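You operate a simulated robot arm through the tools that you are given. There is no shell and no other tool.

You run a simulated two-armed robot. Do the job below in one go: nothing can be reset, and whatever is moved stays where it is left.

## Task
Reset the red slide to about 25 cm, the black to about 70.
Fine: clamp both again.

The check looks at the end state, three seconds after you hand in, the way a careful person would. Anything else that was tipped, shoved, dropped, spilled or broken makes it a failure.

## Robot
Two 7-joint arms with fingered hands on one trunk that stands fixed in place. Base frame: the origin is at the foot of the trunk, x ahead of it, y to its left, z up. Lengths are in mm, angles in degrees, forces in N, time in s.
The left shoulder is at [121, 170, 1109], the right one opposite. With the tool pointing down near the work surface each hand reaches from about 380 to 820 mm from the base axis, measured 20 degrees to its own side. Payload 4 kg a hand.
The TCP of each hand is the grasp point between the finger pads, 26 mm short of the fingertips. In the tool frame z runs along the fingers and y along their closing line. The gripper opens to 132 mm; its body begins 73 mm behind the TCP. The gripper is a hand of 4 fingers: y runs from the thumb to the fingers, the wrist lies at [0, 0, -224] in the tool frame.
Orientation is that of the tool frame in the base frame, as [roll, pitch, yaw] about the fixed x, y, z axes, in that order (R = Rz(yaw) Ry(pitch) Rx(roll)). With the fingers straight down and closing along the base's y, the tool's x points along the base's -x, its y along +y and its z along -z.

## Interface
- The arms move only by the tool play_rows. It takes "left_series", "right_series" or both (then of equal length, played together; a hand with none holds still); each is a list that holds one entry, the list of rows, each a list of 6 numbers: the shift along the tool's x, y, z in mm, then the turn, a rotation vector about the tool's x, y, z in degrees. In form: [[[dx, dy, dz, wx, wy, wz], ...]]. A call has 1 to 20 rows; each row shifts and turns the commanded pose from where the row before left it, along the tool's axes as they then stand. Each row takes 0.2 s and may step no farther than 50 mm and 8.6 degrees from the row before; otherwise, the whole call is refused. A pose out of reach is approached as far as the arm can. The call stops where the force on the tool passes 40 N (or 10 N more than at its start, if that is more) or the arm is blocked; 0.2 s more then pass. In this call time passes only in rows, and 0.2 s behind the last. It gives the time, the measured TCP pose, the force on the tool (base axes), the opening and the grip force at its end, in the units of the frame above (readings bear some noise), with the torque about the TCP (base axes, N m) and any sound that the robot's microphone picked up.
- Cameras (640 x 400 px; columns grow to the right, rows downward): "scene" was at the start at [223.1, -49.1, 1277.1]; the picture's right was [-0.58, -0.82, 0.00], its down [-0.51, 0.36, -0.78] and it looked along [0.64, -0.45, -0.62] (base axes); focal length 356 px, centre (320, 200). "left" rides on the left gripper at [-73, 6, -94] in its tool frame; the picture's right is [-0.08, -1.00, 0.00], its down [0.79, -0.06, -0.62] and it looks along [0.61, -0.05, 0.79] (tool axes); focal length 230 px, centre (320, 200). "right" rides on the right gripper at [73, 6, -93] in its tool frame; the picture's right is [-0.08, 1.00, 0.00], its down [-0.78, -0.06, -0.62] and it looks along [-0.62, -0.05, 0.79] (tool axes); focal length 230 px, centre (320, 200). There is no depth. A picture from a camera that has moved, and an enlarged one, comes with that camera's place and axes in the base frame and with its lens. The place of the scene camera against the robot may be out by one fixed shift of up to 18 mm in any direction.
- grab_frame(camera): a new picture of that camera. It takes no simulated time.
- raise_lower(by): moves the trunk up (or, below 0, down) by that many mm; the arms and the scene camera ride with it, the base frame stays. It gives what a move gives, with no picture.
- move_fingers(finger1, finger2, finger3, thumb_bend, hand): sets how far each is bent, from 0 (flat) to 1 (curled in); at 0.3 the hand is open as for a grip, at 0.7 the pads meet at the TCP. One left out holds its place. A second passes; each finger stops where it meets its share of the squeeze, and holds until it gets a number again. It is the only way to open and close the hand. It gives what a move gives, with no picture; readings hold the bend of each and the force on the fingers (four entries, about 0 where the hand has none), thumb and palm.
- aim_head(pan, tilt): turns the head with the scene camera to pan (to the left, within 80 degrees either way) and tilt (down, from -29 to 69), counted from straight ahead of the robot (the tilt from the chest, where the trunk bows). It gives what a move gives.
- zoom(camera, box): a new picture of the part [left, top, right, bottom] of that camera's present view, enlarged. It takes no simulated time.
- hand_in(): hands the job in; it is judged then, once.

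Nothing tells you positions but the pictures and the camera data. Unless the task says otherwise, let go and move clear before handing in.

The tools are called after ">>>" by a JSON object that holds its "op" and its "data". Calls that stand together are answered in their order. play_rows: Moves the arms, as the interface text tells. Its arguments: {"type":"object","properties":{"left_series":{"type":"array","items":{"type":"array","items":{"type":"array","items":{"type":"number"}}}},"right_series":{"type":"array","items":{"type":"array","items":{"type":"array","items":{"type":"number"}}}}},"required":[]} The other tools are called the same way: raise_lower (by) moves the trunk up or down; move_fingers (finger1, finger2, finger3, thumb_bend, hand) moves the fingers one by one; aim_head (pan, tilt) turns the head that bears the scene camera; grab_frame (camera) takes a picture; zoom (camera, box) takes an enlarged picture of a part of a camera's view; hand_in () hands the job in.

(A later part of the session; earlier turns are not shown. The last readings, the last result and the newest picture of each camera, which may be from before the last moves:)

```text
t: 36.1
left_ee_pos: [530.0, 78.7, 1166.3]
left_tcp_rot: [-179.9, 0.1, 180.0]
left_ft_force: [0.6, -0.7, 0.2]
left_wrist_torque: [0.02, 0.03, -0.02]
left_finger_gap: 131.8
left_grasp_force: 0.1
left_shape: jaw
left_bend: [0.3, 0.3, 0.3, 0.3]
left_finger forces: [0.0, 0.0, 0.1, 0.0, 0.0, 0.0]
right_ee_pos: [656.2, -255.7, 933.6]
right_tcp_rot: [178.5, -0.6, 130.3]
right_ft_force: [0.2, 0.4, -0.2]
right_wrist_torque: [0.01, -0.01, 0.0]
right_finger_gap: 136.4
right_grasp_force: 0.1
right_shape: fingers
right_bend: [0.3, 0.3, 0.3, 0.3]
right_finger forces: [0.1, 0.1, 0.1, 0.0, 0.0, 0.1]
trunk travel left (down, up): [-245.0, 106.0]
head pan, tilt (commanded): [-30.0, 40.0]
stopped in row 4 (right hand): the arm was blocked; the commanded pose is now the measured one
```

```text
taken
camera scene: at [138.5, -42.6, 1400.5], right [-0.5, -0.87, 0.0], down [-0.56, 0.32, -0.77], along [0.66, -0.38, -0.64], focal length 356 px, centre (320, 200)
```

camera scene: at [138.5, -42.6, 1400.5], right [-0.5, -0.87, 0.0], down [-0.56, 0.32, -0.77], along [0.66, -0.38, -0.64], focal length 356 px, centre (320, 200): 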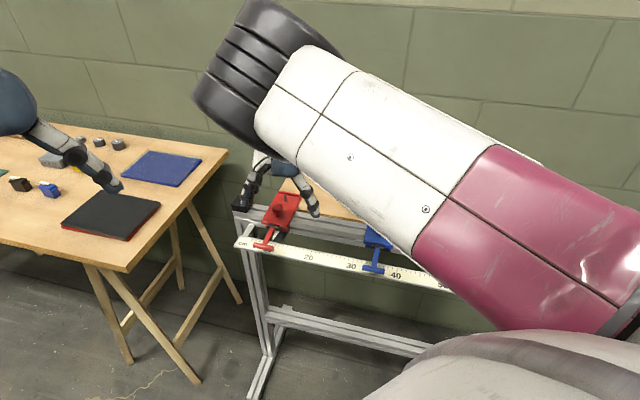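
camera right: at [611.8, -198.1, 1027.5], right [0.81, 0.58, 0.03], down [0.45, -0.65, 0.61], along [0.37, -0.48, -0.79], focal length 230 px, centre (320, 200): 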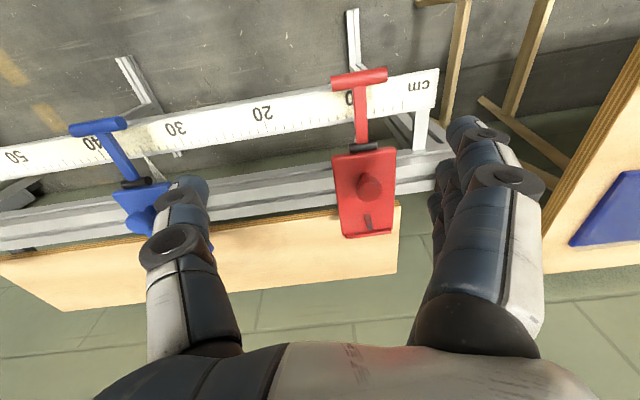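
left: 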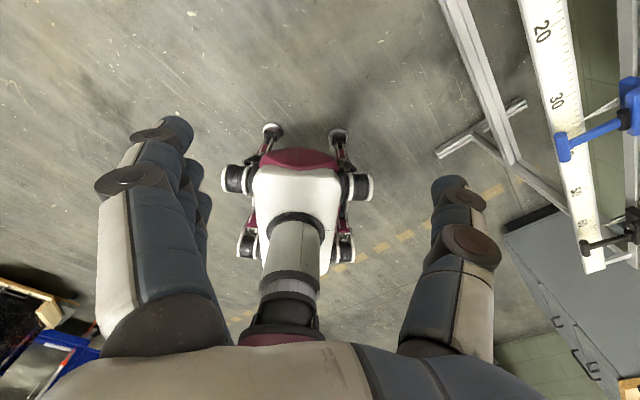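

Raising the trunk moved the shoulders back and made the reach worse. Lowering it should bring them forward, so I'll lift the hand clear first and then lower the trunk in stages.

>>> {"op": "play_rows", "data": {"right_series": [[[20, -10, -30, 0, 0, 0], [20, -10, -35, 0, 0, 0], [20, -10, -35, 0, 0, 0], [10, 0, -35, 0, 0, 0]]]}}

>>> {"op": "raise_lower", "data": {"by": -120}}

>>> {"op": "grab_frame", "data": {"camera": "scene"}}

```text
t: 37.1
left_ee_pos: [529.6, 79.3, 1167.0]
left_tcp_rot: [-180.0, 0.1, -179.9]
left_ft_force: [0.6, 0.3, 0.2]
left_wrist_torque: [-0.02, 0.04, 0.01]
left_finger_gap: 131.7
left_grasp_force: 0.1
left_shape: jaw
left_bend: [0.3, 0.3, 0.3, 0.3]
left_finger forces: [0.0, 0.0, 0.0, 0.0, 0.0, 0.1]
right_ee_pos: [582.8, -244.6, 1066.7]
right_tcp_rot: [177.6, -2.8, 127.4]
right_ft_force: [0.6, 0.5, -0.6]
right_wrist_torque: [-0.01, 0.01, 0.0]
right_finger_gap: 136.2
right_grasp_force: 0.1
right_shape: fingers
right_bend: [0.3, 0.3, 0.3, 0.3]
right_finger forces: [0.0, 0.0, 0.1, 0.0, 0.0, 0.1]
trunk travel left (down, up): [-245.0, 106.0]
head pan, tilt (commanded): [-30.0, 40.0]
```

```text
t: 38.6
left_ee_pos: [527.3, 77.2, 1048.3]
left_tcp_rot: [-180.0, 0.3, -180.0]
left_ft_force: [0.4, 0.6, -0.7]
left_wrist_torque: [-0.02, 0.01, 0.0]
left_finger_gap: 132.1
left_grasp_force: 0.0
left_shape: jaw
left_bend: [0.3, 0.3, 0.3, 0.3]
left_finger forces: [0.1, 0.0, 0.1, 0.0, 0.1, 0.0]
right_ee_pos: [584.4, -235.8, 945.1]
right_tcp_rot: [176.9, -3.1, 127.7]
right_ft_force: [-0.4, -0.5, 0.0]
right_wrist_torque: [-0.02, -0.02, -0.04]
right_finger_gap: 136.3
right_grasp_force: 0.1
right_shape: fingers
right_bend: [0.3, 0.3, 0.3, 0.3]
right_finger forces: [0.1, 0.0, 0.1, 0.0, 0.0, 0.1]
trunk travel left (down, up): [-125.0, 226.0]
head pan, tilt (commanded): [-30.0, 40.0]
```

```text
taken
camera scene: at [224.8, -42.1, 1275.3], right [-0.5, -0.87, 0.0], down [-0.56, 0.32, -0.77], along [0.66, -0.38, -0.64], focal length 356 px, centre (320, 200)
```

scene: 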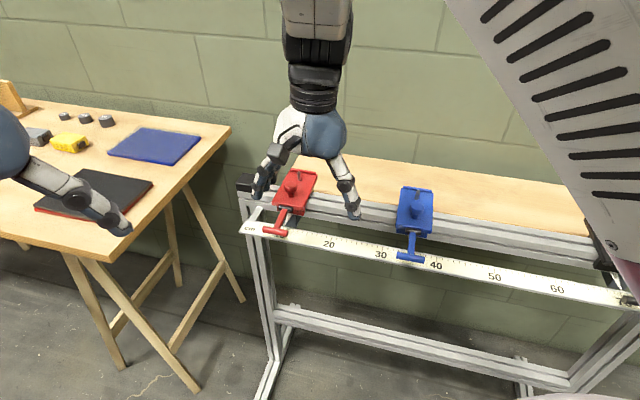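

The side limit persists at about y = -240, yet the left hand started 212 mm across its own shoulder, so this looks like an elbow posture problem. I'll go high, return the wrist to its neutral yaw, and see whether crossing works from there.

>>> {"op": "play_rows", "data": {"right_series": [[[0, 0, -30, 1, 0, -8], [0, 0, -30, 1, 0, -8], [0, 0, -20, 0, 0, -8], [0, 0, 0, 0, 0, -8], [0, 0, 0, 0, 0, -8], [0, 0, 0, 0, 0, -8]]]}}

>>> {"op": "play_rows", "data": {"right_series": [[[0, 20, 0, 0, 0, 0], [0, 20, 0, 0, 0, 0], [0, 20, 0, 0, 0, 0]]]}}

>>> {"op": "grab_frame", "data": {"camera": "scene"}}

```text
t: 40.0
left_ee_pos: [529.5, 77.5, 1047.4]
left_tcp_rot: [180.0, 0.0, 179.9]
left_ft_force: [-0.8, 0.1, -0.1]
left_wrist_torque: [0.02, 0.01, 0.01]
left_finger_gap: 132.1
left_grasp_force: 0.1
left_shape: jaw
left_bend: [0.3, 0.3, 0.3, 0.3]
left_finger forces: [0.0, 0.1, 0.0, 0.0, 0.0, 0.0]
right_ee_pos: [586.2, -234.4, 1028.3]
right_tcp_rot: [176.5, -0.5, 176.7]
right_ft_force: [0.6, -0.6, 0.2]
right_wrist_torque: [0.0, 0.01, 0.0]
right_finger_gap: 136.4
right_grasp_force: 0.1
right_shape: fingers
right_bend: [0.3, 0.3, 0.3, 0.3]
right_finger forces: [0.1, 0.0, 0.0, 0.0, 0.0, 0.0]
trunk travel left (down, up): [-125.0, 226.0]
head pan, tilt (commanded): [-30.0, 40.0]
```

```text
t: 40.8
left_ee_pos: [530.2, 77.7, 1046.2]
left_tcp_rot: [179.9, 0.0, -180.0]
left_ft_force: [0.2, 0.8, 0.0]
left_wrist_torque: [-0.01, 0.0, -0.02]
left_finger_gap: 131.9
left_grasp_force: 0.2
left_shape: jaw
left_bend: [0.3, 0.3, 0.3, 0.3]
left_finger forces: [0.1, 0.0, 0.0, 0.1, 0.0, 0.0]
right_ee_pos: [588.6, -174.8, 1024.6]
right_tcp_rot: [176.4, -1.6, 176.2]
right_ft_force: [-0.5, -0.3, 0.6]
right_wrist_torque: [-0.03, 0.02, -0.01]
right_finger_gap: 136.3
right_grasp_force: 0.0
right_shape: fingers
right_bend: [0.3, 0.3, 0.3, 0.3]
right_finger forces: [0.1, 0.0, 0.1, 0.0, 0.0, 0.0]
trunk travel left (down, up): [-125.0, 226.0]
head pan, tilt (commanded): [-30.0, 40.0]
```

```text
taken
camera scene: at [228.3, -46.0, 1283.0], right [-0.53, -0.85, 0.0], down [-0.48, 0.3, -0.83], along [0.7, -0.43, -0.56], focal length 356 px, centre (320, 200)
```

scene: 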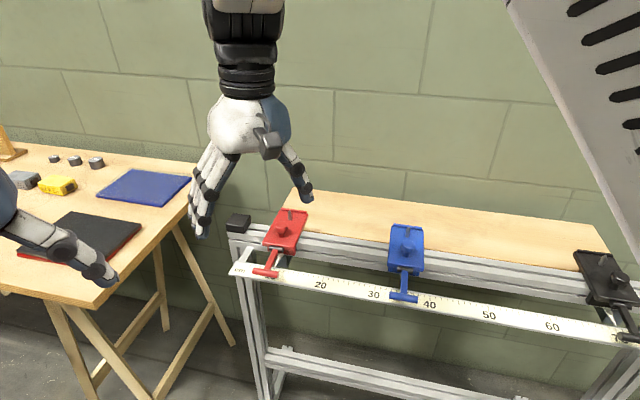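

The scene camera's own pose has shifted: my right arm is pushing against the head. That explains the side error, so I'll turn the head away to the left to make room.

>>> {"op": "aim_head", "data": {"pan": 55, "tilt": 30}}

>>> {"op": "grab_frame", "data": {"camera": "scene"}}

```text
t: 42.4
left_ee_pos: [527.6, 77.4, 1045.2]
left_tcp_rot: [179.9, 0.0, -180.0]
left_ft_force: [-0.6, -0.4, -0.2]
left_wrist_torque: [0.01, -0.01, 0.01]
left_finger_gap: 132.1
left_grasp_force: 0.0
left_shape: jaw
left_bend: [0.3, 0.3, 0.3, 0.3]
left_finger forces: [0.0, 0.0, 0.1, 0.0, 0.0, 0.0]
right_ee_pos: [587.5, -173.3, 1033.9]
right_tcp_rot: [176.2, -0.7, 176.6]
right_ft_force: [-0.1, -0.2, 0.7]
right_wrist_torque: [-0.03, 0.03, -0.02]
right_finger_gap: 136.6
right_grasp_force: 0.0
right_shape: fingers
right_bend: [0.3, 0.3, 0.3, 0.3]
right_finger forces: [0.1, 0.0, 0.0, 0.0, 0.0, 0.0]
trunk travel left (down, up): [-125.0, 226.0]
head pan, tilt (commanded): [55.0, 30.0]
```

```text
taken
camera scene: at [204.6, 74.3, 1290.2], right [0.82, -0.57, 0.0], down [-0.29, -0.41, -0.87], along [0.5, 0.71, -0.5], focal length 356 px, centre (320, 200)
```

scene: 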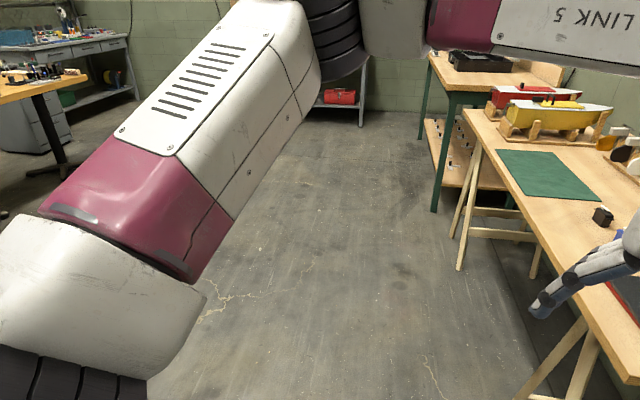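

>>> {"op": "play_rows", "data": {"right_series": [[[0, 0, 0, 0, 0, 0], [0, 0, 0, 0, 0, 0]]]}}

>>> {"op": "grab_frame", "data": {"camera": "right"}}

```text
t: 43.0
left_ee_pos: [529.9, 77.4, 1045.7]
left_tcp_rot: [179.9, 0.1, -180.0]
left_ft_force: [0.6, -0.2, -0.6]
left_wrist_torque: [0.03, 0.01, 0.0]
left_finger_gap: 131.9
left_grasp_force: 0.0
left_shape: jaw
left_bend: [0.3, 0.3, 0.3, 0.3]
left_finger forces: [0.1, 0.0, 0.1, 0.0, 0.0, 0.0]
right_ee_pos: [588.7, -173.2, 1033.5]
right_tcp_rot: [176.2, -0.6, 176.6]
right_ft_force: [0.0, -0.8, -0.9]
right_wrist_torque: [0.02, 0.02, 0.02]
right_finger_gap: 136.3
right_grasp_force: 0.0
right_shape: fingers
right_bend: [0.3, 0.3, 0.3, 0.3]
right_finger forces: [0.1, 0.2, 0.0, 0.0, 0.0, 0.1]
trunk travel left (down, up): [-125.0, 226.0]
head pan, tilt (commanded): [55.0, 30.0]
```

```text
taken
camera right: at [516.7, -168.5, 1129.2], right [0.14, 0.99, 0.07], down [0.78, -0.15, 0.6], along [0.6, -0.03, -0.8], focal length 230 px, centre (320, 200)
```

right: 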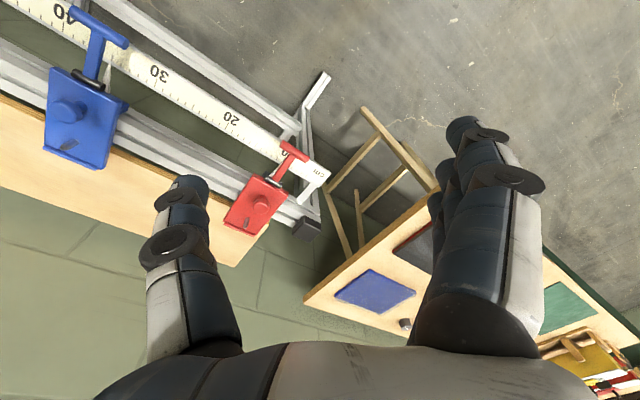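

>>> {"op": "play_rows", "data": {"right_series": [[[0, -20, 0, 3.8, 0, -1.5], [0, -20, 0, 0, 0, 0], [0, 0, 0, 0, 0, 0]]]}}

```text
t: 43.8
left_ee_pos: [529.6, 77.7, 1045.3]
left_tcp_rot: [180.0, -0.1, -179.9]
left_ft_force: [-0.6, 0.6, -0.2]
left_wrist_torque: [-0.02, -0.01, 0.0]
left_finger_gap: 132.1
left_grasp_force: 0.2
left_shape: jaw
left_bend: [0.3, 0.3, 0.3, 0.3]
left_finger forces: [0.0, 0.0, 0.0, 0.0, 0.0, 0.1]
right_ee_pos: [588.3, -212.6, 1036.5]
right_tcp_rot: [-179.9, -0.3, 178.1]
right_ft_force: [-0.5, -0.3, -0.4]
right_wrist_torque: [0.0, -0.02, 0.02]
right_finger_gap: 136.3
right_grasp_force: 0.1
right_shape: fingers
right_bend: [0.3, 0.3, 0.3, 0.3]
right_finger forces: [0.0, 0.0, 0.0, 0.1, 0.0, 0.0]
trunk travel left (down, up): [-125.0, 226.0]
head pan, tilt (commanded): [55.0, 30.0]
```

Tracking is exact again, so the head was the obstruction. Now I'll turn the hand back to rail alignment and go over the red bar.

>>> {"op": "play_rows", "data": {"right_series": [[[0, 0, 0, 0, 0, 7.3], [0, 0, 0, 0, 0, 7.3], [0, 0, 0, 0, 0, 7.3], [0, 0, 0, 0, 0, 7.3], [0, 0, 0, 0, 0, 7.3], [0, 0, 0, 0, 0, 7.1]]]}}

>>> {"op": "play_rows", "data": {"right_series": [[[-15, 16, 25, 0, 0, 0], [-20, 20, 25, 0, 0, 0], [-17, 17, 25, 0, 0, 0]]]}}

>>> {"op": "grab_frame", "data": {"camera": "right"}}

>>> {"op": "grab_frame", "data": {"camera": "scene"}}

```text
t: 45.2
left_ee_pos: [529.0, 77.6, 1047.8]
left_tcp_rot: [-179.9, 0.0, 179.9]
left_ft_force: [0.0, -0.5, 0.5]
left_wrist_torque: [0.01, -0.01, 0.04]
left_finger_gap: 131.9
left_grasp_force: 0.1
left_shape: jaw
left_bend: [0.3, 0.3, 0.3, 0.3]
left_finger forces: [0.0, 0.0, 0.0, 0.1, 0.1, 0.0]
right_ee_pos: [586.6, -214.9, 1030.9]
right_tcp_rot: [-179.3, -0.5, 134.2]
right_ft_force: [-0.3, -0.8, -0.9]
right_wrist_torque: [-0.04, 0.03, 0.01]
right_finger_gap: 136.4
right_grasp_force: 0.0
right_shape: fingers
right_bend: [0.3, 0.3, 0.3, 0.3]
right_finger forces: [0.0, 0.0, 0.1, 0.0, 0.1, 0.1]
trunk travel left (down, up): [-125.0, 226.0]
head pan, tilt (commanded): [55.0, 30.0]
```

```text
t: 46.0
left_ee_pos: [530.3, 77.1, 1045.2]
left_tcp_rot: [180.0, -0.1, 179.9]
left_ft_force: [0.5, 1.0, 0.1]
left_wrist_torque: [-0.06, 0.03, -0.01]
left_finger_gap: 131.8
left_grasp_force: 0.0
left_shape: jaw
left_bend: [0.3, 0.3, 0.3, 0.3]
left_finger forces: [0.1, 0.0, 0.1, 0.0, 0.1, 0.1]
right_ee_pos: [663.3, -226.8, 957.1]
right_tcp_rot: [-179.1, 0.5, 133.5]
right_ft_force: [0.0, 0.4, -0.2]
right_wrist_torque: [-0.02, 0.0, 0.0]
right_finger_gap: 136.2
right_grasp_force: 0.0
right_shape: fingers
right_bend: [0.3, 0.3, 0.3, 0.3]
right_finger forces: [0.1, 0.0, 0.0, 0.0, 0.0, 0.0]
trunk travel left (down, up): [-125.0, 226.0]
head pan, tilt (commanded): [55.0, 30.0]
```

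```text
taken
camera right: at [618.3, -167.5, 1050.7], right [0.78, 0.63, -0.01], down [0.5, -0.6, 0.63], along [0.39, -0.49, -0.78], focal length 230 px, centre (320, 200)
```

right: 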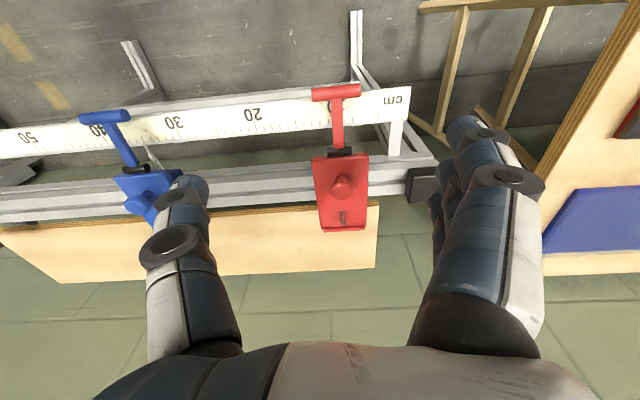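

```text
taken
camera scene: at [205.9, 74.3, 1289.7], right [0.82, -0.57, 0.0], down [-0.29, -0.41, -0.87], along [0.5, 0.71, -0.5], focal length 356 px, centre (320, 200)
```

scene: 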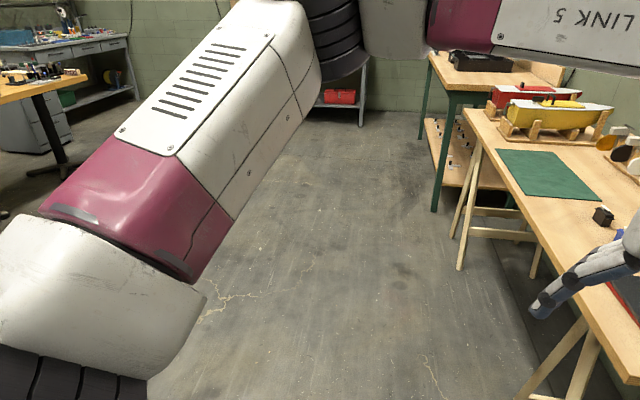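

>>> {"op": "play_rows", "data": {"right_series": [[[7, 9, 0, -0.5, 0, 0], [7, 9, 0, -0.4, 0, 0], [0, 0, 0, 0, 0, 0]]]}}

>>> {"op": "grab_frame", "data": {"camera": "scene"}}

>>> {"op": "grab_frame", "data": {"camera": "left"}}

```text
t: 46.8
left_ee_pos: [530.5, 78.5, 1046.7]
left_tcp_rot: [179.9, 0.0, 179.9]
left_ft_force: [0.5, 0.0, -0.2]
left_wrist_torque: [-0.02, -0.03, -0.02]
left_finger_gap: 131.9
left_grasp_force: 0.1
left_shape: jaw
left_bend: [0.3, 0.3, 0.3, 0.3]
left_finger forces: [0.0, 0.0, 0.1, 0.0, 0.0, 0.1]
right_ee_pos: [664.2, -206.7, 949.6]
right_tcp_rot: [-179.2, 0.0, 133.3]
right_ft_force: [-0.4, 0.0, 0.4]
right_wrist_torque: [-0.02, -0.02, 0.03]
right_finger_gap: 136.5
right_grasp_force: 0.1
right_shape: fingers
right_bend: [0.3, 0.3, 0.3, 0.3]
right_finger forces: [0.0, 0.0, 0.1, 0.0, 0.0, 0.0]
trunk travel left (down, up): [-125.0, 226.0]
head pan, tilt (commanded): [55.0, 30.0]
```

```text
taken
camera scene: at [204.7, 74.5, 1290.1], right [0.82, -0.57, 0.0], down [-0.29, -0.41, -0.87], along [0.5, 0.71, -0.5], focal length 356 px, centre (320, 200)
```

scene: 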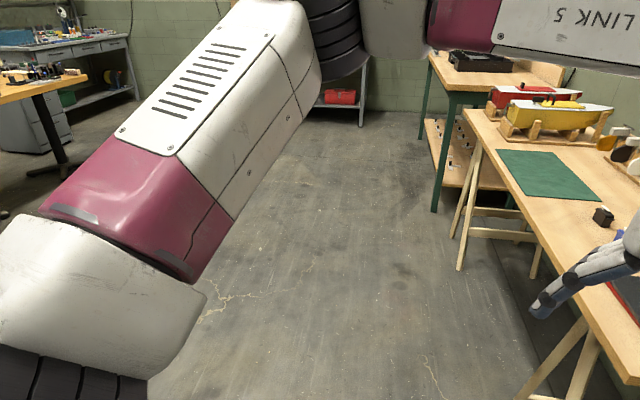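

```text
taken
camera left: at [602.8, 84.1, 1139.8], right [0.08, -1.0, 0.0], down [-0.79, -0.06, 0.62], along [-0.61, -0.05, -0.79], focal length 230 px, centre (320, 200)
```

left: 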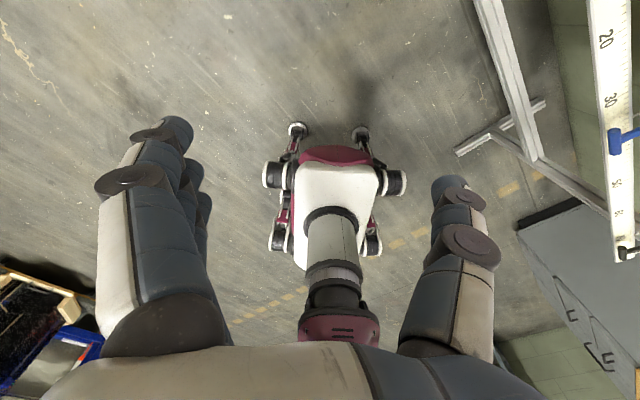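

The hand now reaches the red bar's position. I'll check from the hand camera.

>>> {"op": "grab_frame", "data": {"camera": "right"}}

>>> {"op": "zoom", "data": {"camera": "right", "box": [240, 70, 440, 240]}}

```text
taken
camera right: at [619.0, -147.8, 1043.6], right [0.78, 0.63, -0.01], down [0.5, -0.61, 0.62], along [0.38, -0.49, -0.79], focal length 230 px, centre (320, 200)
```

right: 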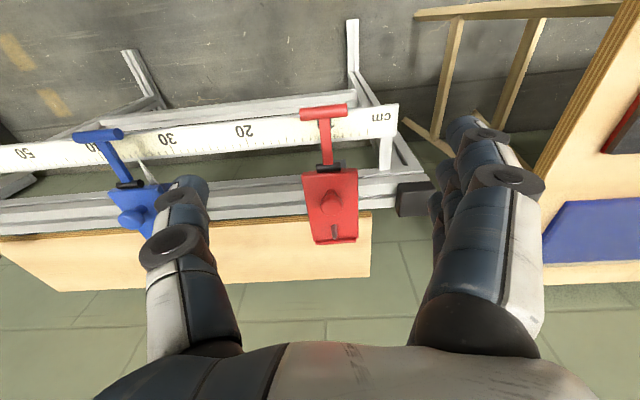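

```text
2.35 times, centred on (340, 155) of right
camera zoom: at [619.0, -147.8, 1043.6], right [0.78, 0.63, -0.01], down [0.5, -0.61, 0.62], along [0.38, -0.49, -0.79], focal length 541 px, centre (273, 306)
```

zoom: 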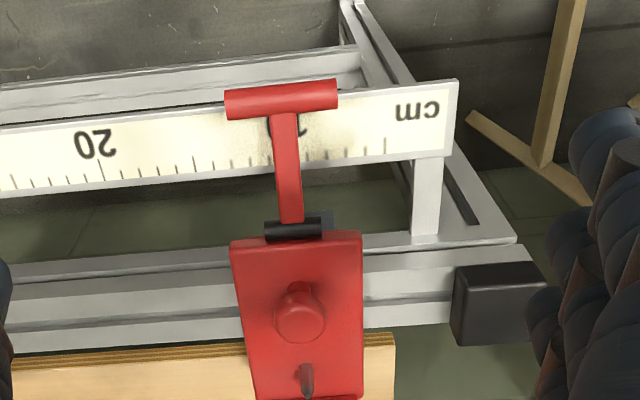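

>>> {"op": "play_rows", "data": {"right_series": [[[0, 1, 30, -0.8, 0, -1.2], [0, 0.5, 30, 0, 0, 0], [0, 0, 30, 0, 0, 0]]]}}

>>> {"op": "grab_frame", "data": {"camera": "right"}}

>>> {"op": "zoom", "data": {"camera": "right", "box": [230, 100, 430, 260]}}

```text
t: 47.6
left_ee_pos: [529.7, 77.2, 1046.7]
left_tcp_rot: [-179.9, 0.0, -179.9]
left_ft_force: [-0.5, -0.5, -0.3]
left_wrist_torque: [0.03, 0.04, 0.0]
left_finger_gap: 131.7
left_grasp_force: 0.1
left_shape: jaw
left_bend: [0.3, 0.3, 0.3, 0.3]
left_finger forces: [0.0, 0.0, 0.0, 0.0, 0.1, 0.0]
right_ee_pos: [669.9, -206.4, 869.9]
right_tcp_rot: [179.4, 0.8, 134.3]
right_ft_force: [0.0, 0.4, -0.2]
right_wrist_torque: [0.01, 0.0, 0.03]
right_finger_gap: 136.1
right_grasp_force: 0.1
right_shape: fingers
right_bend: [0.3, 0.3, 0.3, 0.3]
right_finger forces: [0.0, 0.1, 0.0, 0.1, 0.0, 0.0]
trunk travel left (down, up): [-125.0, 226.0]
head pan, tilt (commanded): [55.0, 30.0]
```

```text
taken
camera right: at [621.5, -150.2, 961.9], right [0.77, 0.64, 0.01], down [0.49, -0.6, 0.63], along [0.41, -0.48, -0.78], focal length 230 px, centre (320, 200)
```

right: 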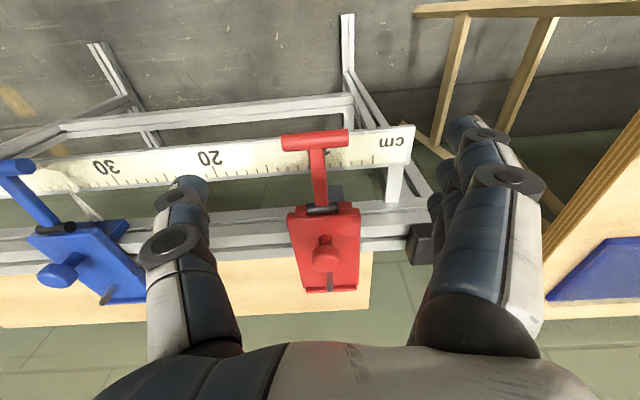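

```text
2.50 times, centred on (330, 180) of right
camera zoom: at [621.5, -150.2, 961.9], right [0.77, 0.64, 0.01], down [0.49, -0.6, 0.63], along [0.41, -0.48, -0.78], focal length 575 px, centre (295, 250)
```

zoom: 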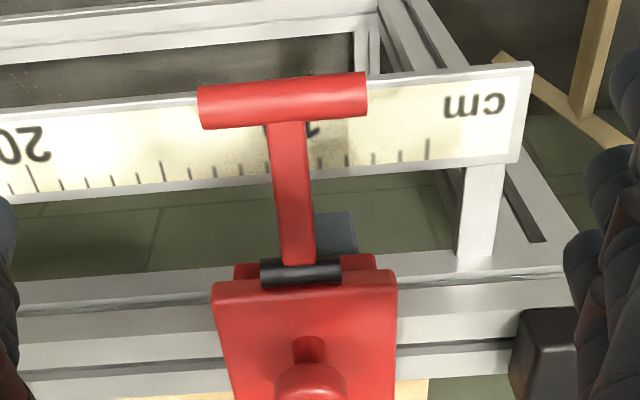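

>>> {"op": "play_rows", "data": {"right_series": [[[2.5, -1, 18, 0.6, 0.8, 0], [2, -1, 18, 0, 0, 0], [0, 0, 14, 0, 0, 0]]]}}

>>> {"op": "grab_frame", "data": {"camera": "right"}}

>>> {"op": "zoom", "data": {"camera": "right", "box": [140, 100, 500, 320]}}

```text
t: 48.6
left_ee_pos: [528.8, 77.4, 1046.7]
left_tcp_rot: [180.0, 0.0, 179.9]
left_ft_force: [0.3, -0.1, 0.5]
left_wrist_torque: [0.01, 0.0, 0.0]
left_finger_gap: 131.9
left_grasp_force: 0.0
left_shape: jaw
left_bend: [0.3, 0.3, 0.3, 0.3]
left_finger forces: [0.0, 0.0, 0.1, 0.0, 0.1, 0.0]
right_ee_pos: [663.7, -213.4, 819.2]
right_tcp_rot: [-179.9, 0.2, 133.6]
right_ft_force: [-0.5, 0.8, 0.1]
right_wrist_torque: [-0.01, 0.01, -0.01]
right_finger_gap: 136.3
right_grasp_force: 0.0
right_shape: fingers
right_bend: [0.3, 0.3, 0.3, 0.3]
right_finger forces: [0.0, 0.1, 0.0, 0.1, 0.1, 0.1]
trunk travel left (down, up): [-125.0, 226.0]
head pan, tilt (commanded): [55.0, 30.0]
stopped in row 3 (right hand): the arm was blocked; the commanded pose is now the measured one
```

```text
taken
camera right: at [618.0, -156.6, 913.1], right [0.78, 0.63, 0.0], down [0.5, -0.61, 0.62], along [0.39, -0.48, -0.79], focal length 230 px, centre (320, 200)
```

right: 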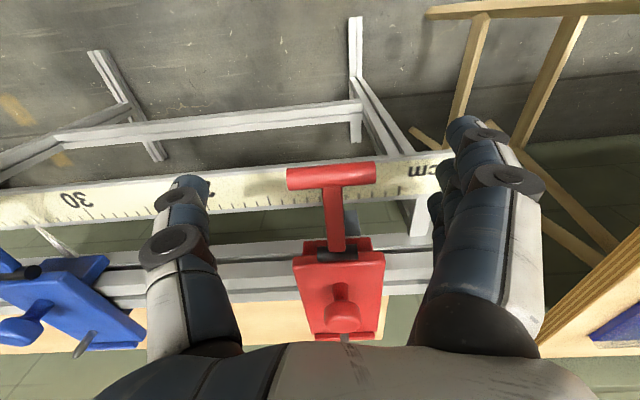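

```text
1.78 times, centred on (320, 210) of right
camera zoom: at [618.0, -156.6, 913.1], right [0.78, 0.63, 0.0], down [0.5, -0.61, 0.62], along [0.39, -0.48, -0.79], focal length 409 px, centre (320, 182)
```

zoom: 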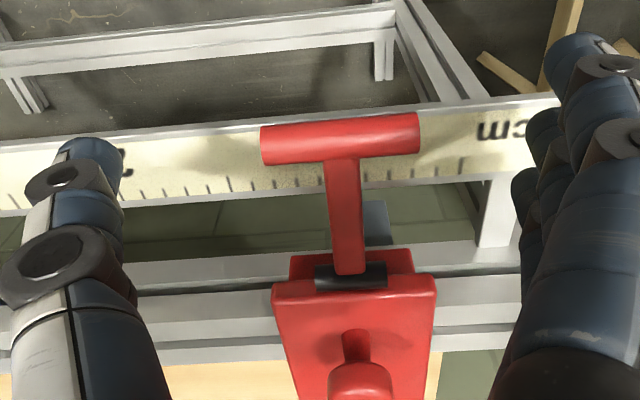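

The hand straddles the red bar, but the bar is about 6 mm off in x and 7 mm in y, and the arm was blocked with no force on the tool. It may be touching the head again, so I'll turn the head further away and nudge.

>>> {"op": "aim_head", "data": {"pan": 80, "tilt": 10}}

>>> {"op": "play_rows", "data": {"right_series": [[[3, 3, 0, 0, 0, 0], [3, 3, 0, 0, 0, 0], [0, 0, 0, 0, 0, 0]]]}}

>>> {"op": "zoom", "data": {"camera": "right", "box": [140, 100, 500, 320]}}

```text
t: 49.5
left_ee_pos: [528.6, 78.1, 1046.6]
left_tcp_rot: [-180.0, 0.0, 180.0]
left_ft_force: [-0.4, -0.6, -0.2]
left_wrist_torque: [-0.02, -0.03, -0.01]
left_finger_gap: 131.9
left_grasp_force: 0.1
left_shape: jaw
left_bend: [0.3, 0.3, 0.3, 0.3]
left_finger forces: [0.1, 0.0, 0.0, 0.1, 0.1, 0.0]
right_ee_pos: [665.0, -212.6, 819.2]
right_tcp_rot: [-179.8, 0.1, 133.7]
right_ft_force: [0.3, -0.3, -0.2]
right_wrist_torque: [0.01, 0.01, -0.02]
right_finger_gap: 136.7
right_grasp_force: 0.0
right_shape: fingers
right_bend: [0.3, 0.3, 0.3, 0.3]
right_finger forces: [0.0, 0.1, 0.0, 0.1, 0.0, 0.0]
trunk travel left (down, up): [-125.0, 226.0]
head pan, tilt (commanded): [80.0, 10.0]
```

```text
t: 50.3
left_ee_pos: [529.5, 77.6, 1045.5]
left_tcp_rot: [-179.9, 0.0, 180.0]
left_ft_force: [0.0, -0.7, -0.7]
left_wrist_torque: [0.01, 0.0, 0.03]
left_finger_gap: 131.7
left_grasp_force: 0.0
left_shape: jaw
left_bend: [0.3, 0.3, 0.3, 0.3]
left_finger forces: [0.0, 0.1, 0.0, 0.0, 0.0, 0.0]
right_ee_pos: [667.9, -223.9, 824.4]
right_tcp_rot: [178.7, -0.6, 130.9]
right_ft_force: [0.5, -0.3, 0.1]
right_wrist_torque: [-0.04, 0.02, 0.01]
right_finger_gap: 136.5
right_grasp_force: 0.0
right_shape: fingers
right_bend: [0.3, 0.3, 0.3, 0.3]
right_finger forces: [0.0, 0.0, 0.0, 0.1, 0.0, 0.1]
trunk travel left (down, up): [-125.0, 226.0]
head pan, tilt (commanded): [80.0, 10.0]
```

```text
1.78 times, centred on (320, 210) of right
camera zoom: at [623.7, -167.4, 918.9], right [0.8, 0.59, 0.02], down [0.46, -0.65, 0.61], along [0.37, -0.48, -0.79], focal length 409 px, centre (320, 182)
```

zoom: 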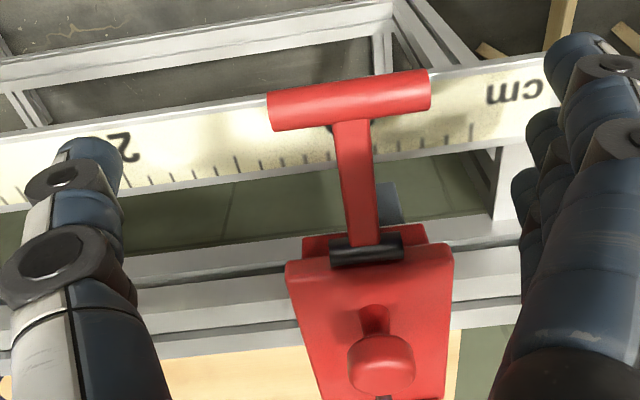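

That nudge went the wrong way, which looks like a joint limit rather than contact. Since raising the trunk made the reach worse, lowering it should help. I'll lift the hand straight up first, then lower the trunk.

>>> {"op": "play_rows", "data": {"right_series": [[[0, -3, -25, 0, 0, 0], [0, -3, -35, 0, 0, 0], [5, -5, -40, 0, 0, 0], [5, -10, -40, 0, 0, 0]]]}}

>>> {"op": "raise_lower", "data": {"by": -80}}

>>> {"op": "grab_frame", "data": {"camera": "right"}}

>>> {"op": "grab_frame", "data": {"camera": "scene"}}

```text
t: 51.3
left_ee_pos: [529.1, 76.9, 1048.4]
left_tcp_rot: [180.0, 0.1, -179.9]
left_ft_force: [-0.9, -0.6, 0.3]
left_wrist_torque: [0.05, -0.01, -0.01]
left_finger_gap: 131.8
left_grasp_force: 0.0
left_shape: jaw
left_bend: [0.3, 0.3, 0.3, 0.3]
left_finger forces: [0.1, 0.1, 0.0, 0.0, 0.1, 0.0]
right_ee_pos: [637.8, -232.0, 955.1]
right_tcp_rot: [178.9, -2.0, 130.8]
right_ft_force: [0.0, -0.6, -0.3]
right_wrist_torque: [-0.03, 0.0, 0.0]
right_finger_gap: 136.3
right_grasp_force: 0.0
right_shape: fingers
right_bend: [0.3, 0.3, 0.3, 0.3]
right_finger forces: [0.0, 0.0, 0.0, 0.0, 0.0, 0.1]
trunk travel left (down, up): [-125.0, 226.0]
head pan, tilt (commanded): [80.0, 10.0]
```

```text
t: 52.5
left_ee_pos: [527.7, 78.3, 969.9]
left_tcp_rot: [180.0, 0.2, -180.0]
left_ft_force: [0.1, -0.2, 0.8]
left_wrist_torque: [0.02, -0.05, 0.01]
left_finger_gap: 132.0
left_grasp_force: 0.0
left_shape: jaw
left_bend: [0.3, 0.3, 0.3, 0.3]
left_finger forces: [0.0, 0.1, 0.1, 0.0, 0.0, 0.0]
right_ee_pos: [643.7, -223.7, 842.4]
right_tcp_rot: [-178.6, -5.1, 131.0]
right_ft_force: [0.0, 0.4, 0.6]
right_wrist_torque: [0.0, -0.03, -0.03]
right_finger_gap: 136.4
right_grasp_force: 0.1
right_shape: fingers
right_bend: [0.3, 0.3, 0.3, 0.3]
right_finger forces: [0.0, 0.0, 0.0, 0.0, 0.0, 0.0]
trunk travel left (down, up): [-45.0, 306.0]
head pan, tilt (commanded): [80.0, 10.0]
```

```text
taken
camera right: at [608.6, -169.8, 942.8], right [0.8, 0.6, -0.03], down [0.51, -0.66, 0.55], along [0.31, -0.45, -0.84], focal length 230 px, centre (320, 200)
```

right: 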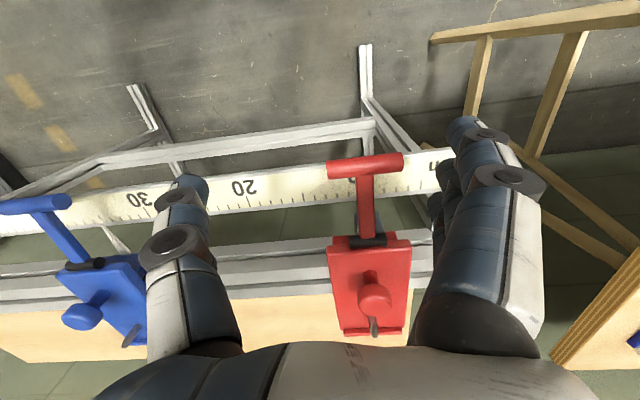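

```text
taken
camera scene: at [253.5, 92.0, 1228.5], right [0.98, -0.17, 0.0], down [-0.03, -0.17, -0.98], along [0.17, 0.97, -0.17], focal length 356 px, centre (320, 200)
```

scene: 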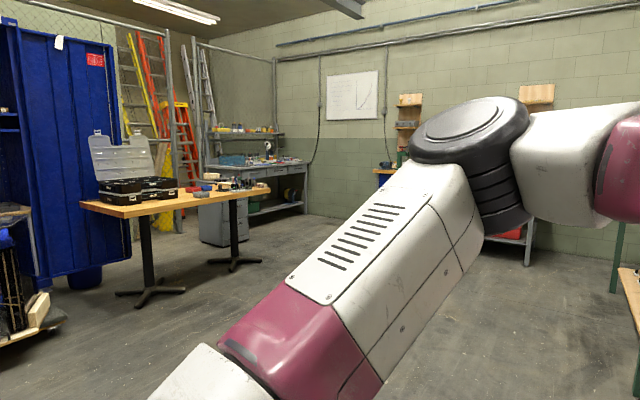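

The arm still isn't tracking, and lowering didn't help. Earlier the arm pushed the head's front upward, so I'll raise the trunk moderately to drop the elbow relative to the head, turn the head sideways, and tilt it up.

>>> {"op": "raise_lower", "data": {"by": 80}}

>>> {"op": "aim_head", "data": {"pan": 45, "tilt": -25}}

>>> {"op": "play_rows", "data": {"right_series": [[[0, 0, 0, 0, 0, 0], [0, 0, 0, 0, 0, 0]]]}}

>>> {"op": "grab_frame", "data": {"camera": "scene"}}

```text
t: 53.6
left_ee_pos: [530.9, 78.6, 1044.6]
left_tcp_rot: [180.0, -0.2, 179.9]
left_ft_force: [-0.9, -0.2, 0.2]
left_wrist_torque: [0.0, 0.03, 0.03]
left_finger_gap: 131.8
left_grasp_force: 0.0
left_shape: jaw
left_bend: [0.3, 0.3, 0.3, 0.3]
left_finger forces: [0.0, 0.0, 0.1, 0.1, 0.0, 0.0]
right_ee_pos: [651.1, -228.7, 928.1]
right_tcp_rot: [-178.9, -4.2, 131.0]
right_ft_force: [0.3, 0.8, 0.0]
right_wrist_torque: [-0.01, 0.02, 0.0]
right_finger_gap: 136.3
right_grasp_force: 0.1
right_shape: fingers
right_bend: [0.3, 0.3, 0.3, 0.3]
right_finger forces: [0.0, 0.0, 0.0, 0.1, 0.1, 0.0]
trunk travel left (down, up): [-125.0, 226.0]
head pan, tilt (commanded): [80.0, 10.0]
```

```text
t: 54.6
left_ee_pos: [528.8, 78.0, 1047.2]
left_tcp_rot: [180.0, 0.0, 179.9]
left_ft_force: [0.4, -0.6, 0.0]
left_wrist_torque: [0.01, 0.0, -0.01]
left_finger_gap: 131.9
left_grasp_force: 0.1
left_shape: jaw
left_bend: [0.3, 0.3, 0.3, 0.3]
left_finger forces: [0.0, 0.0, 0.0, 0.0, 0.0, 0.0]
right_ee_pos: [648.4, -231.6, 924.7]
right_tcp_rot: [-178.5, -4.4, 130.8]
right_ft_force: [-1.1, 0.0, -0.5]
right_wrist_torque: [0.02, -0.02, -0.02]
right_finger_gap: 136.0
right_grasp_force: 0.1
right_shape: fingers
right_bend: [0.3, 0.3, 0.3, 0.3]
right_finger forces: [0.0, 0.0, 0.0, 0.1, 0.0, 0.0]
trunk travel left (down, up): [-125.0, 226.0]
head pan, tilt (commanded): [45.0, -25.0]
```

```text
t: 55.2
left_ee_pos: [528.5, 79.0, 1047.3]
left_tcp_rot: [-179.9, 0.0, 180.0]
left_ft_force: [0.1, -0.1, 0.1]
left_wrist_torque: [-0.01, -0.01, 0.0]
left_finger_gap: 131.7
left_grasp_force: 0.2
left_shape: jaw
left_bend: [0.3, 0.3, 0.3, 0.3]
left_finger forces: [0.0, 0.1, 0.1, 0.0, 0.0, 0.0]
right_ee_pos: [647.4, -229.8, 921.7]
right_tcp_rot: [-178.3, -4.4, 130.9]
right_ft_force: [-0.3, 0.4, 0.4]
right_wrist_torque: [-0.03, 0.0, 0.04]
right_finger_gap: 136.3
right_grasp_force: 0.0
right_shape: fingers
right_bend: [0.3, 0.3, 0.3, 0.3]
right_finger forces: [0.0, 0.0, 0.0, 0.0, 0.1, 0.1]
trunk travel left (down, up): [-125.0, 226.0]
head pan, tilt (commanded): [45.0, -25.0]
```

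```text
taken
camera scene: at [203.0, 50.6, 1374.2], right [0.71, -0.71, 0.0], down [0.3, 0.3, -0.91], along [0.64, 0.64, 0.42], focal length 356 px, centre (320, 200)
```

scene: 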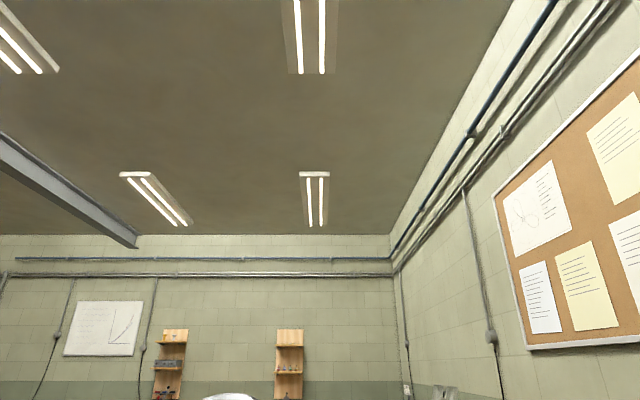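

>>> {"op": "play_rows", "data": {"right_series": [[[0, 5, 0, -1.7, -4.4, -3.6], [3, 12, 0, 0, 0, 0], [3, 12, 0, 0, 0, 0], [0, 0, 0, 0, 0, 0]]]}}

>>> {"op": "grab_frame", "data": {"camera": "right"}}

```text
t: 56.2
left_ee_pos: [528.6, 76.7, 1047.2]
left_tcp_rot: [-180.0, 0.0, -180.0]
left_ft_force: [1.1, 0.1, 0.6]
left_wrist_torque: [-0.01, 0.04, 0.02]
left_finger_gap: 132.0
left_grasp_force: 0.2
left_shape: jaw
left_bend: [0.3, 0.3, 0.3, 0.3]
left_finger forces: [0.0, 0.1, 0.0, 0.0, 0.0, 0.0]
right_ee_pos: [663.4, -206.6, 924.1]
right_tcp_rot: [179.7, -0.4, 134.5]
right_ft_force: [0.3, 0.1, 0.6]
right_wrist_torque: [0.02, 0.01, -0.05]
right_finger_gap: 136.5
right_grasp_force: 0.1
right_shape: fingers
right_bend: [0.3, 0.3, 0.3, 0.3]
right_finger forces: [0.0, 0.0, 0.1, 0.0, 0.0, 0.0]
trunk travel left (down, up): [-125.0, 226.0]
head pan, tilt (commanded): [45.0, -25.0]
```

```text
taken
camera right: at [617.1, -150.2, 1017.1], right [0.77, 0.64, 0.01], down [0.51, -0.61, 0.61], along [0.4, -0.47, -0.79], focal length 230 px, centre (320, 200)
```

right: 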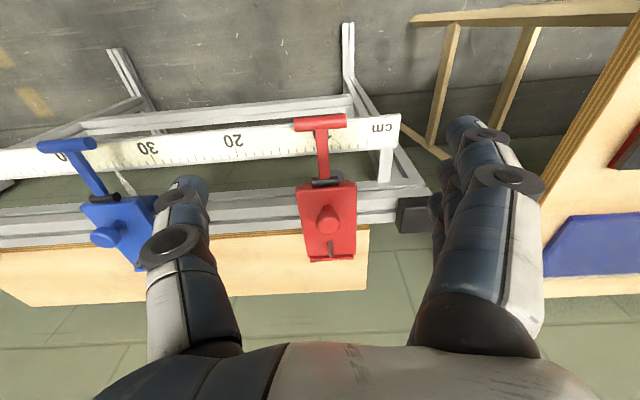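

With the head tilted up and turned aside, tracking is exact and the hand is centred over the red bar. I'll descend now.

>>> {"op": "play_rows", "data": {"right_series": [[[0, 0, 30, 0.3, -0.4, 0], [0, 0, 30, 0, 0, 0], [0, 0, 15, 0, 0, 0]]]}}

>>> {"op": "zoom", "data": {"camera": "right", "box": [230, 100, 430, 260]}}

```text
t: 57.0
left_ee_pos: [529.1, 77.8, 1047.3]
left_tcp_rot: [-179.9, 0.0, 180.0]
left_ft_force: [0.6, -0.5, 0.1]
left_wrist_torque: [-0.01, 0.01, 0.0]
left_finger_gap: 132.0
left_grasp_force: 0.0
left_shape: jaw
left_bend: [0.3, 0.3, 0.3, 0.3]
left_finger forces: [0.1, 0.0, 0.1, 0.1, 0.0, 0.0]
right_ee_pos: [667.7, -209.8, 855.3]
right_tcp_rot: [179.7, 0.8, 134.2]
right_ft_force: [1.0, -0.1, 0.6]
right_wrist_torque: [0.01, -0.01, -0.01]
right_finger_gap: 136.2
right_grasp_force: 0.1
right_shape: fingers
right_bend: [0.3, 0.3, 0.3, 0.3]
right_finger forces: [0.0, 0.1, 0.0, 0.1, 0.1, 0.0]
trunk travel left (down, up): [-125.0, 226.0]
head pan, tilt (commanded): [45.0, -25.0]
```

```text
2.50 times, centred on (330, 180) of right
camera zoom: at [619.2, -153.6, 948.8], right [0.77, 0.64, 0.01], down [0.49, -0.6, 0.63], along [0.41, -0.48, -0.78], focal length 575 px, centre (295, 250)
```

zoom: 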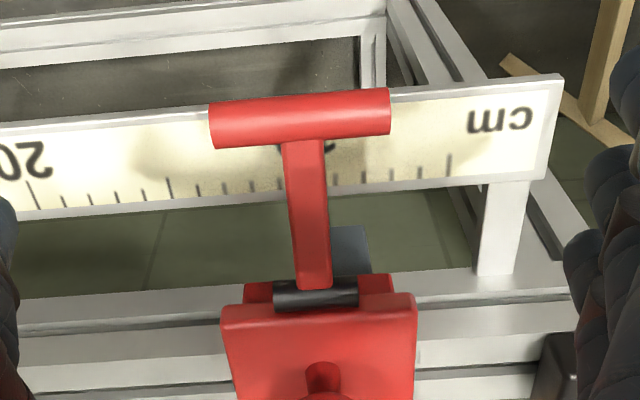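

>>> {"op": "play_rows", "data": {"right_series": [[[3, 1, 13, 0, 0.5, 0], [3, 1, 13, 0, 0, 0], [2, 0, 12, 0, 0, 0]]]}}

>>> {"op": "grab_frame", "data": {"camera": "right"}}

>>> {"op": "zoom", "data": {"camera": "right", "box": [140, 100, 500, 320]}}

```text
t: 58.0
left_ee_pos: [529.6, 77.5, 1046.6]
left_tcp_rot: [-180.0, 0.1, -180.0]
left_ft_force: [-0.6, 0.2, 0.5]
left_wrist_torque: [-0.01, -0.03, -0.01]
left_finger_gap: 132.1
left_grasp_force: 0.1
left_shape: jaw
left_bend: [0.3, 0.3, 0.3, 0.3]
left_finger forces: [0.0, 0.0, 0.0, 0.0, 0.0, 0.1]
right_ee_pos: [663.9, -208.7, 816.7]
right_tcp_rot: [179.7, 0.4, 133.6]
right_ft_force: [-0.1, 0.4, -0.4]
right_wrist_torque: [0.04, -0.02, -0.01]
right_finger_gap: 136.6
right_grasp_force: 0.0
right_shape: fingers
right_bend: [0.3, 0.3, 0.3, 0.3]
right_finger forces: [0.0, 0.0, 0.0, 0.1, 0.0, 0.0]
trunk travel left (down, up): [-125.0, 226.0]
head pan, tilt (commanded): [45.0, -25.0]
stopped in row 3 (right hand): the arm was blocked; the commanded pose is now the measured one
```

```text
taken
camera right: at [617.5, -151.0, 909.8], right [0.78, 0.63, 0.01], down [0.49, -0.61, 0.62], along [0.4, -0.48, -0.78], focal length 230 px, centre (320, 200)
```

right: 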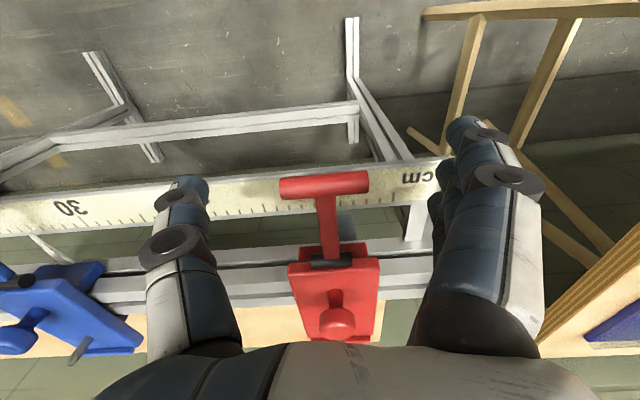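

```text
1.78 times, centred on (320, 210) of right
camera zoom: at [617.5, -151.0, 909.8], right [0.78, 0.63, 0.01], down [0.49, -0.61, 0.62], along [0.4, -0.48, -0.78], focal length 409 px, centre (320, 182)
```

zoom: 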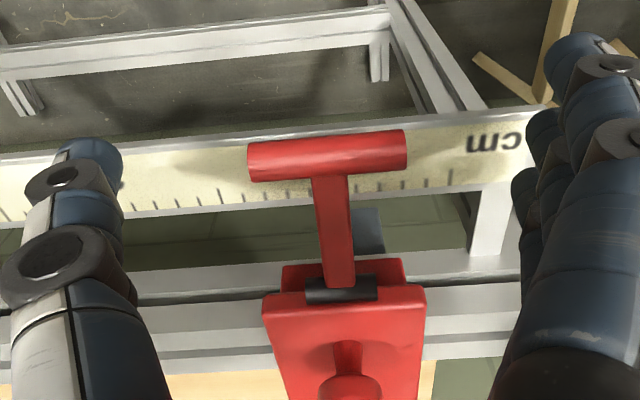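

The bar is within 3 mm of the grip centre. I'll pinch its ends as I did on black.

>>> {"op": "move_fingers", "data": {"hand": "right", "finger2": 0.66, "thumb_bend": 0.62}}

>>> {"op": "grab_frame", "data": {"camera": "right"}}

```text
t: 59.0
left_ee_pos: [529.6, 78.6, 1045.7]
left_tcp_rot: [-180.0, 0.0, 180.0]
left_ft_force: [0.4, 0.2, -0.3]
left_wrist_torque: [0.02, -0.02, 0.02]
left_finger_gap: 131.8
left_grasp_force: 0.1
left_shape: jaw
left_bend: [0.3, 0.3, 0.3, 0.3]
left_finger forces: [0.0, 0.1, 0.1, 0.1, 0.0, 0.1]
right_ee_pos: [665.5, -207.3, 816.2]
right_tcp_rot: [179.8, 0.4, 133.7]
right_ft_force: [-2.0, -2.5, -0.6]
right_wrist_torque: [-0.06, 0.04, 0.02]
right_finger_gap: 94.8
right_grasp_force: 8.7
right_shape: fingers
right_bend: [0.3, 0.55, 0.3, 0.58]
right_finger forces: [0.0, 7.0, 0.1, 0.0, 10.0, 0.1]
trunk travel left (down, up): [-125.0, 226.0]
head pan, tilt (commanded): [45.0, -25.0]
```

```text
taken
camera right: at [617.2, -150.4, 909.7], right [0.78, 0.63, 0.0], down [0.49, -0.61, 0.62], along [0.4, -0.48, -0.78], focal length 230 px, centre (320, 200)
```

right: 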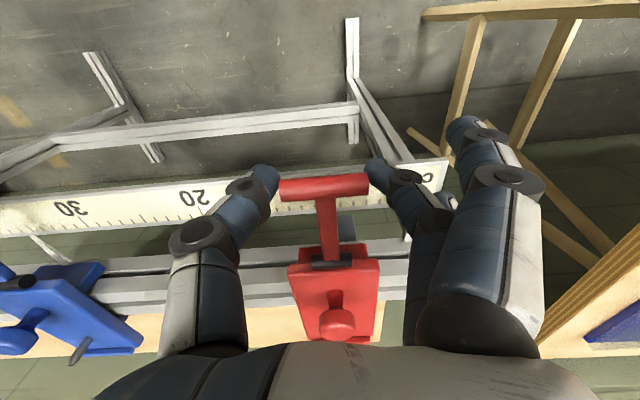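

>>> {"op": "play_rows", "data": {"right_series": [[[-0.2, 0, -5.6, 0, 0, 0], [-0.2, 0, -5.6, 0, 0, 0], [-2.1, 0, -10.9, 0, 0, 0], [-4.0, 0, -10.4, 0, 0, 0], [-5.7, 0, -9.6, 0, 0, 0]]]}}

>>> {"op": "grab_frame", "data": {"camera": "right"}}

```text
t: 60.2
left_ee_pos: [530.7, 78.1, 1045.6]
left_tcp_rot: [180.0, 0.1, -179.9]
left_ft_force: [-0.3, 0.0, 0.6]
left_wrist_torque: [0.01, -0.02, 0.02]
left_finger_gap: 131.8
left_grasp_force: 0.0
left_shape: jaw
left_bend: [0.3, 0.3, 0.3, 0.3]
left_finger forces: [0.1, 0.1, 0.0, 0.0, 0.1, 0.1]
right_ee_pos: [675.4, -237.6, 863.5]
right_tcp_rot: [178.1, -0.8, 130.5]
right_ft_force: [4.7, 1.6, -3.5]
right_wrist_torque: [-0.01, 0.0, -0.05]
right_finger_gap: 84.4
right_grasp_force: 3.8
right_shape: fingers
right_bend: [0.3, 0.58, 0.3, 0.62]
right_finger forces: [0.1, 6.4, 0.0, 0.1, 0.1, 0.1]
trunk travel left (down, up): [-125.0, 226.0]
head pan, tilt (commanded): [45.0, -25.0]
```

```text
taken
camera right: at [631.1, -181.9, 958.8], right [0.81, 0.59, 0.03], down [0.45, -0.66, 0.6], along [0.38, -0.47, -0.8], focal length 230 px, centre (320, 200)
```

right: 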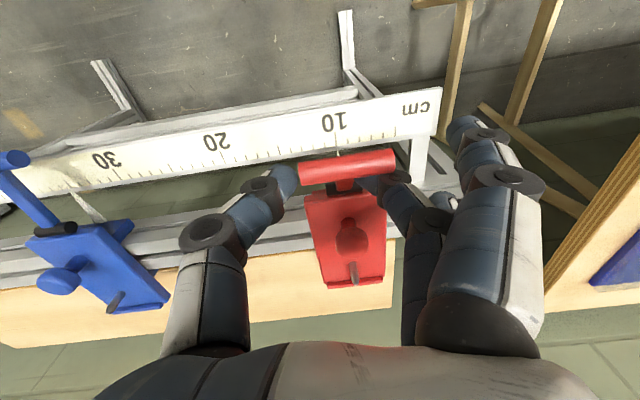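

>>> {"op": "zoom", "data": {"camera": "right", "box": [240, 80, 440, 260]}}

>>> {"op": "grab_frame", "data": {"camera": "scene"}}

```text
2.22 times, centred on (340, 170) of right
camera zoom: at [631.1, -181.9, 958.8], right [0.81, 0.59, 0.03], down [0.45, -0.66, 0.6], along [0.38, -0.47, -0.8], focal length 511 px, centre (276, 267)
```

zoom: 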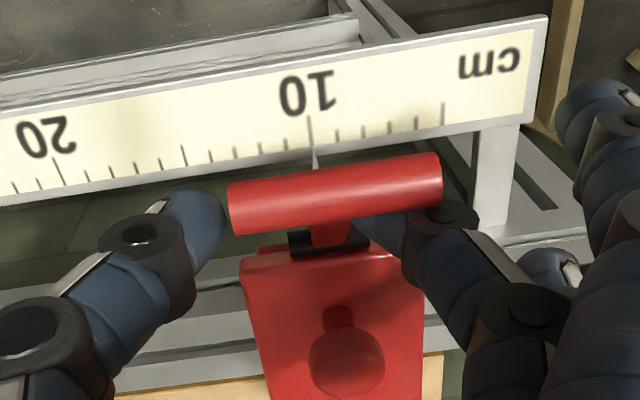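

```text
taken
camera scene: at [203.8, 50.5, 1374.0], right [0.71, -0.71, 0.0], down [0.3, 0.3, -0.91], along [0.64, 0.64, 0.42], focal length 356 px, centre (320, 200)
```

scene: 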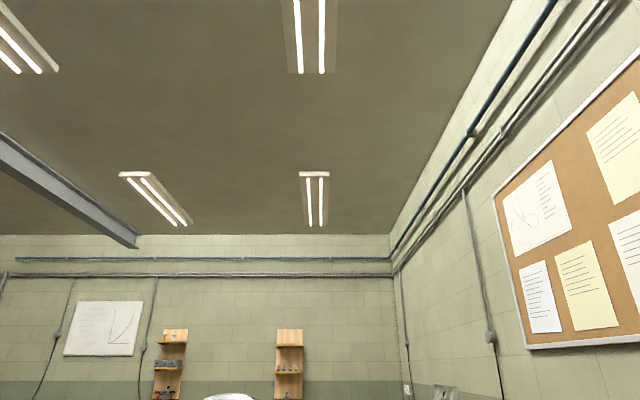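

The pinch lifted the red lever to about 42°, but the arm was pushed off sideways again and the grip slipped. The pointer still reads 10. I'll open, rise clear, and raise the trunk a little so the elbow sits lower relative to the head.

>>> {"op": "move_fingers", "data": {"hand": "right", "finger2": 0.36, "thumb_bend": 0.36}}

>>> {"op": "zoom", "data": {"camera": "right", "box": [200, 80, 480, 280]}}

```text
t: 61.4
left_ee_pos: [528.5, 78.8, 1046.3]
left_tcp_rot: [-180.0, 0.0, -180.0]
left_ft_force: [-0.4, -0.5, -0.3]
left_wrist_torque: [0.02, 0.01, 0.02]
left_finger_gap: 131.7
left_grasp_force: 0.1
left_shape: jaw
left_bend: [0.3, 0.3, 0.3, 0.3]
left_finger forces: [0.0, 0.0, 0.0, 0.1, 0.1, 0.0]
right_ee_pos: [672.8, -243.3, 860.3]
right_tcp_rot: [178.5, -1.0, 130.0]
right_ft_force: [-0.2, -0.2, -0.5]
right_wrist_torque: [-0.01, -0.01, -0.04]
right_finger_gap: 126.3
right_grasp_force: 0.0
right_shape: fingers
right_bend: [0.3, 0.36, 0.3, 0.36]
right_finger forces: [0.0, 0.0, 0.0, 0.0, 0.0, 0.0]
trunk travel left (down, up): [-125.0, 226.0]
head pan, tilt (commanded): [45.0, -25.0]
stopped (right hand): the arm was blocked; the commanded pose is now the measured one
```

```text
2.00 times, centred on (340, 180) of right
camera zoom: at [629.7, -187.0, 955.1], right [0.81, 0.58, 0.03], down [0.45, -0.66, 0.6], along [0.37, -0.48, -0.8], focal length 460 px, centre (280, 240)
```

zoom: 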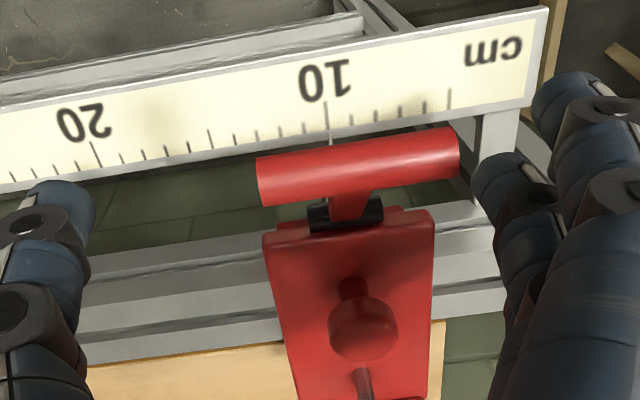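

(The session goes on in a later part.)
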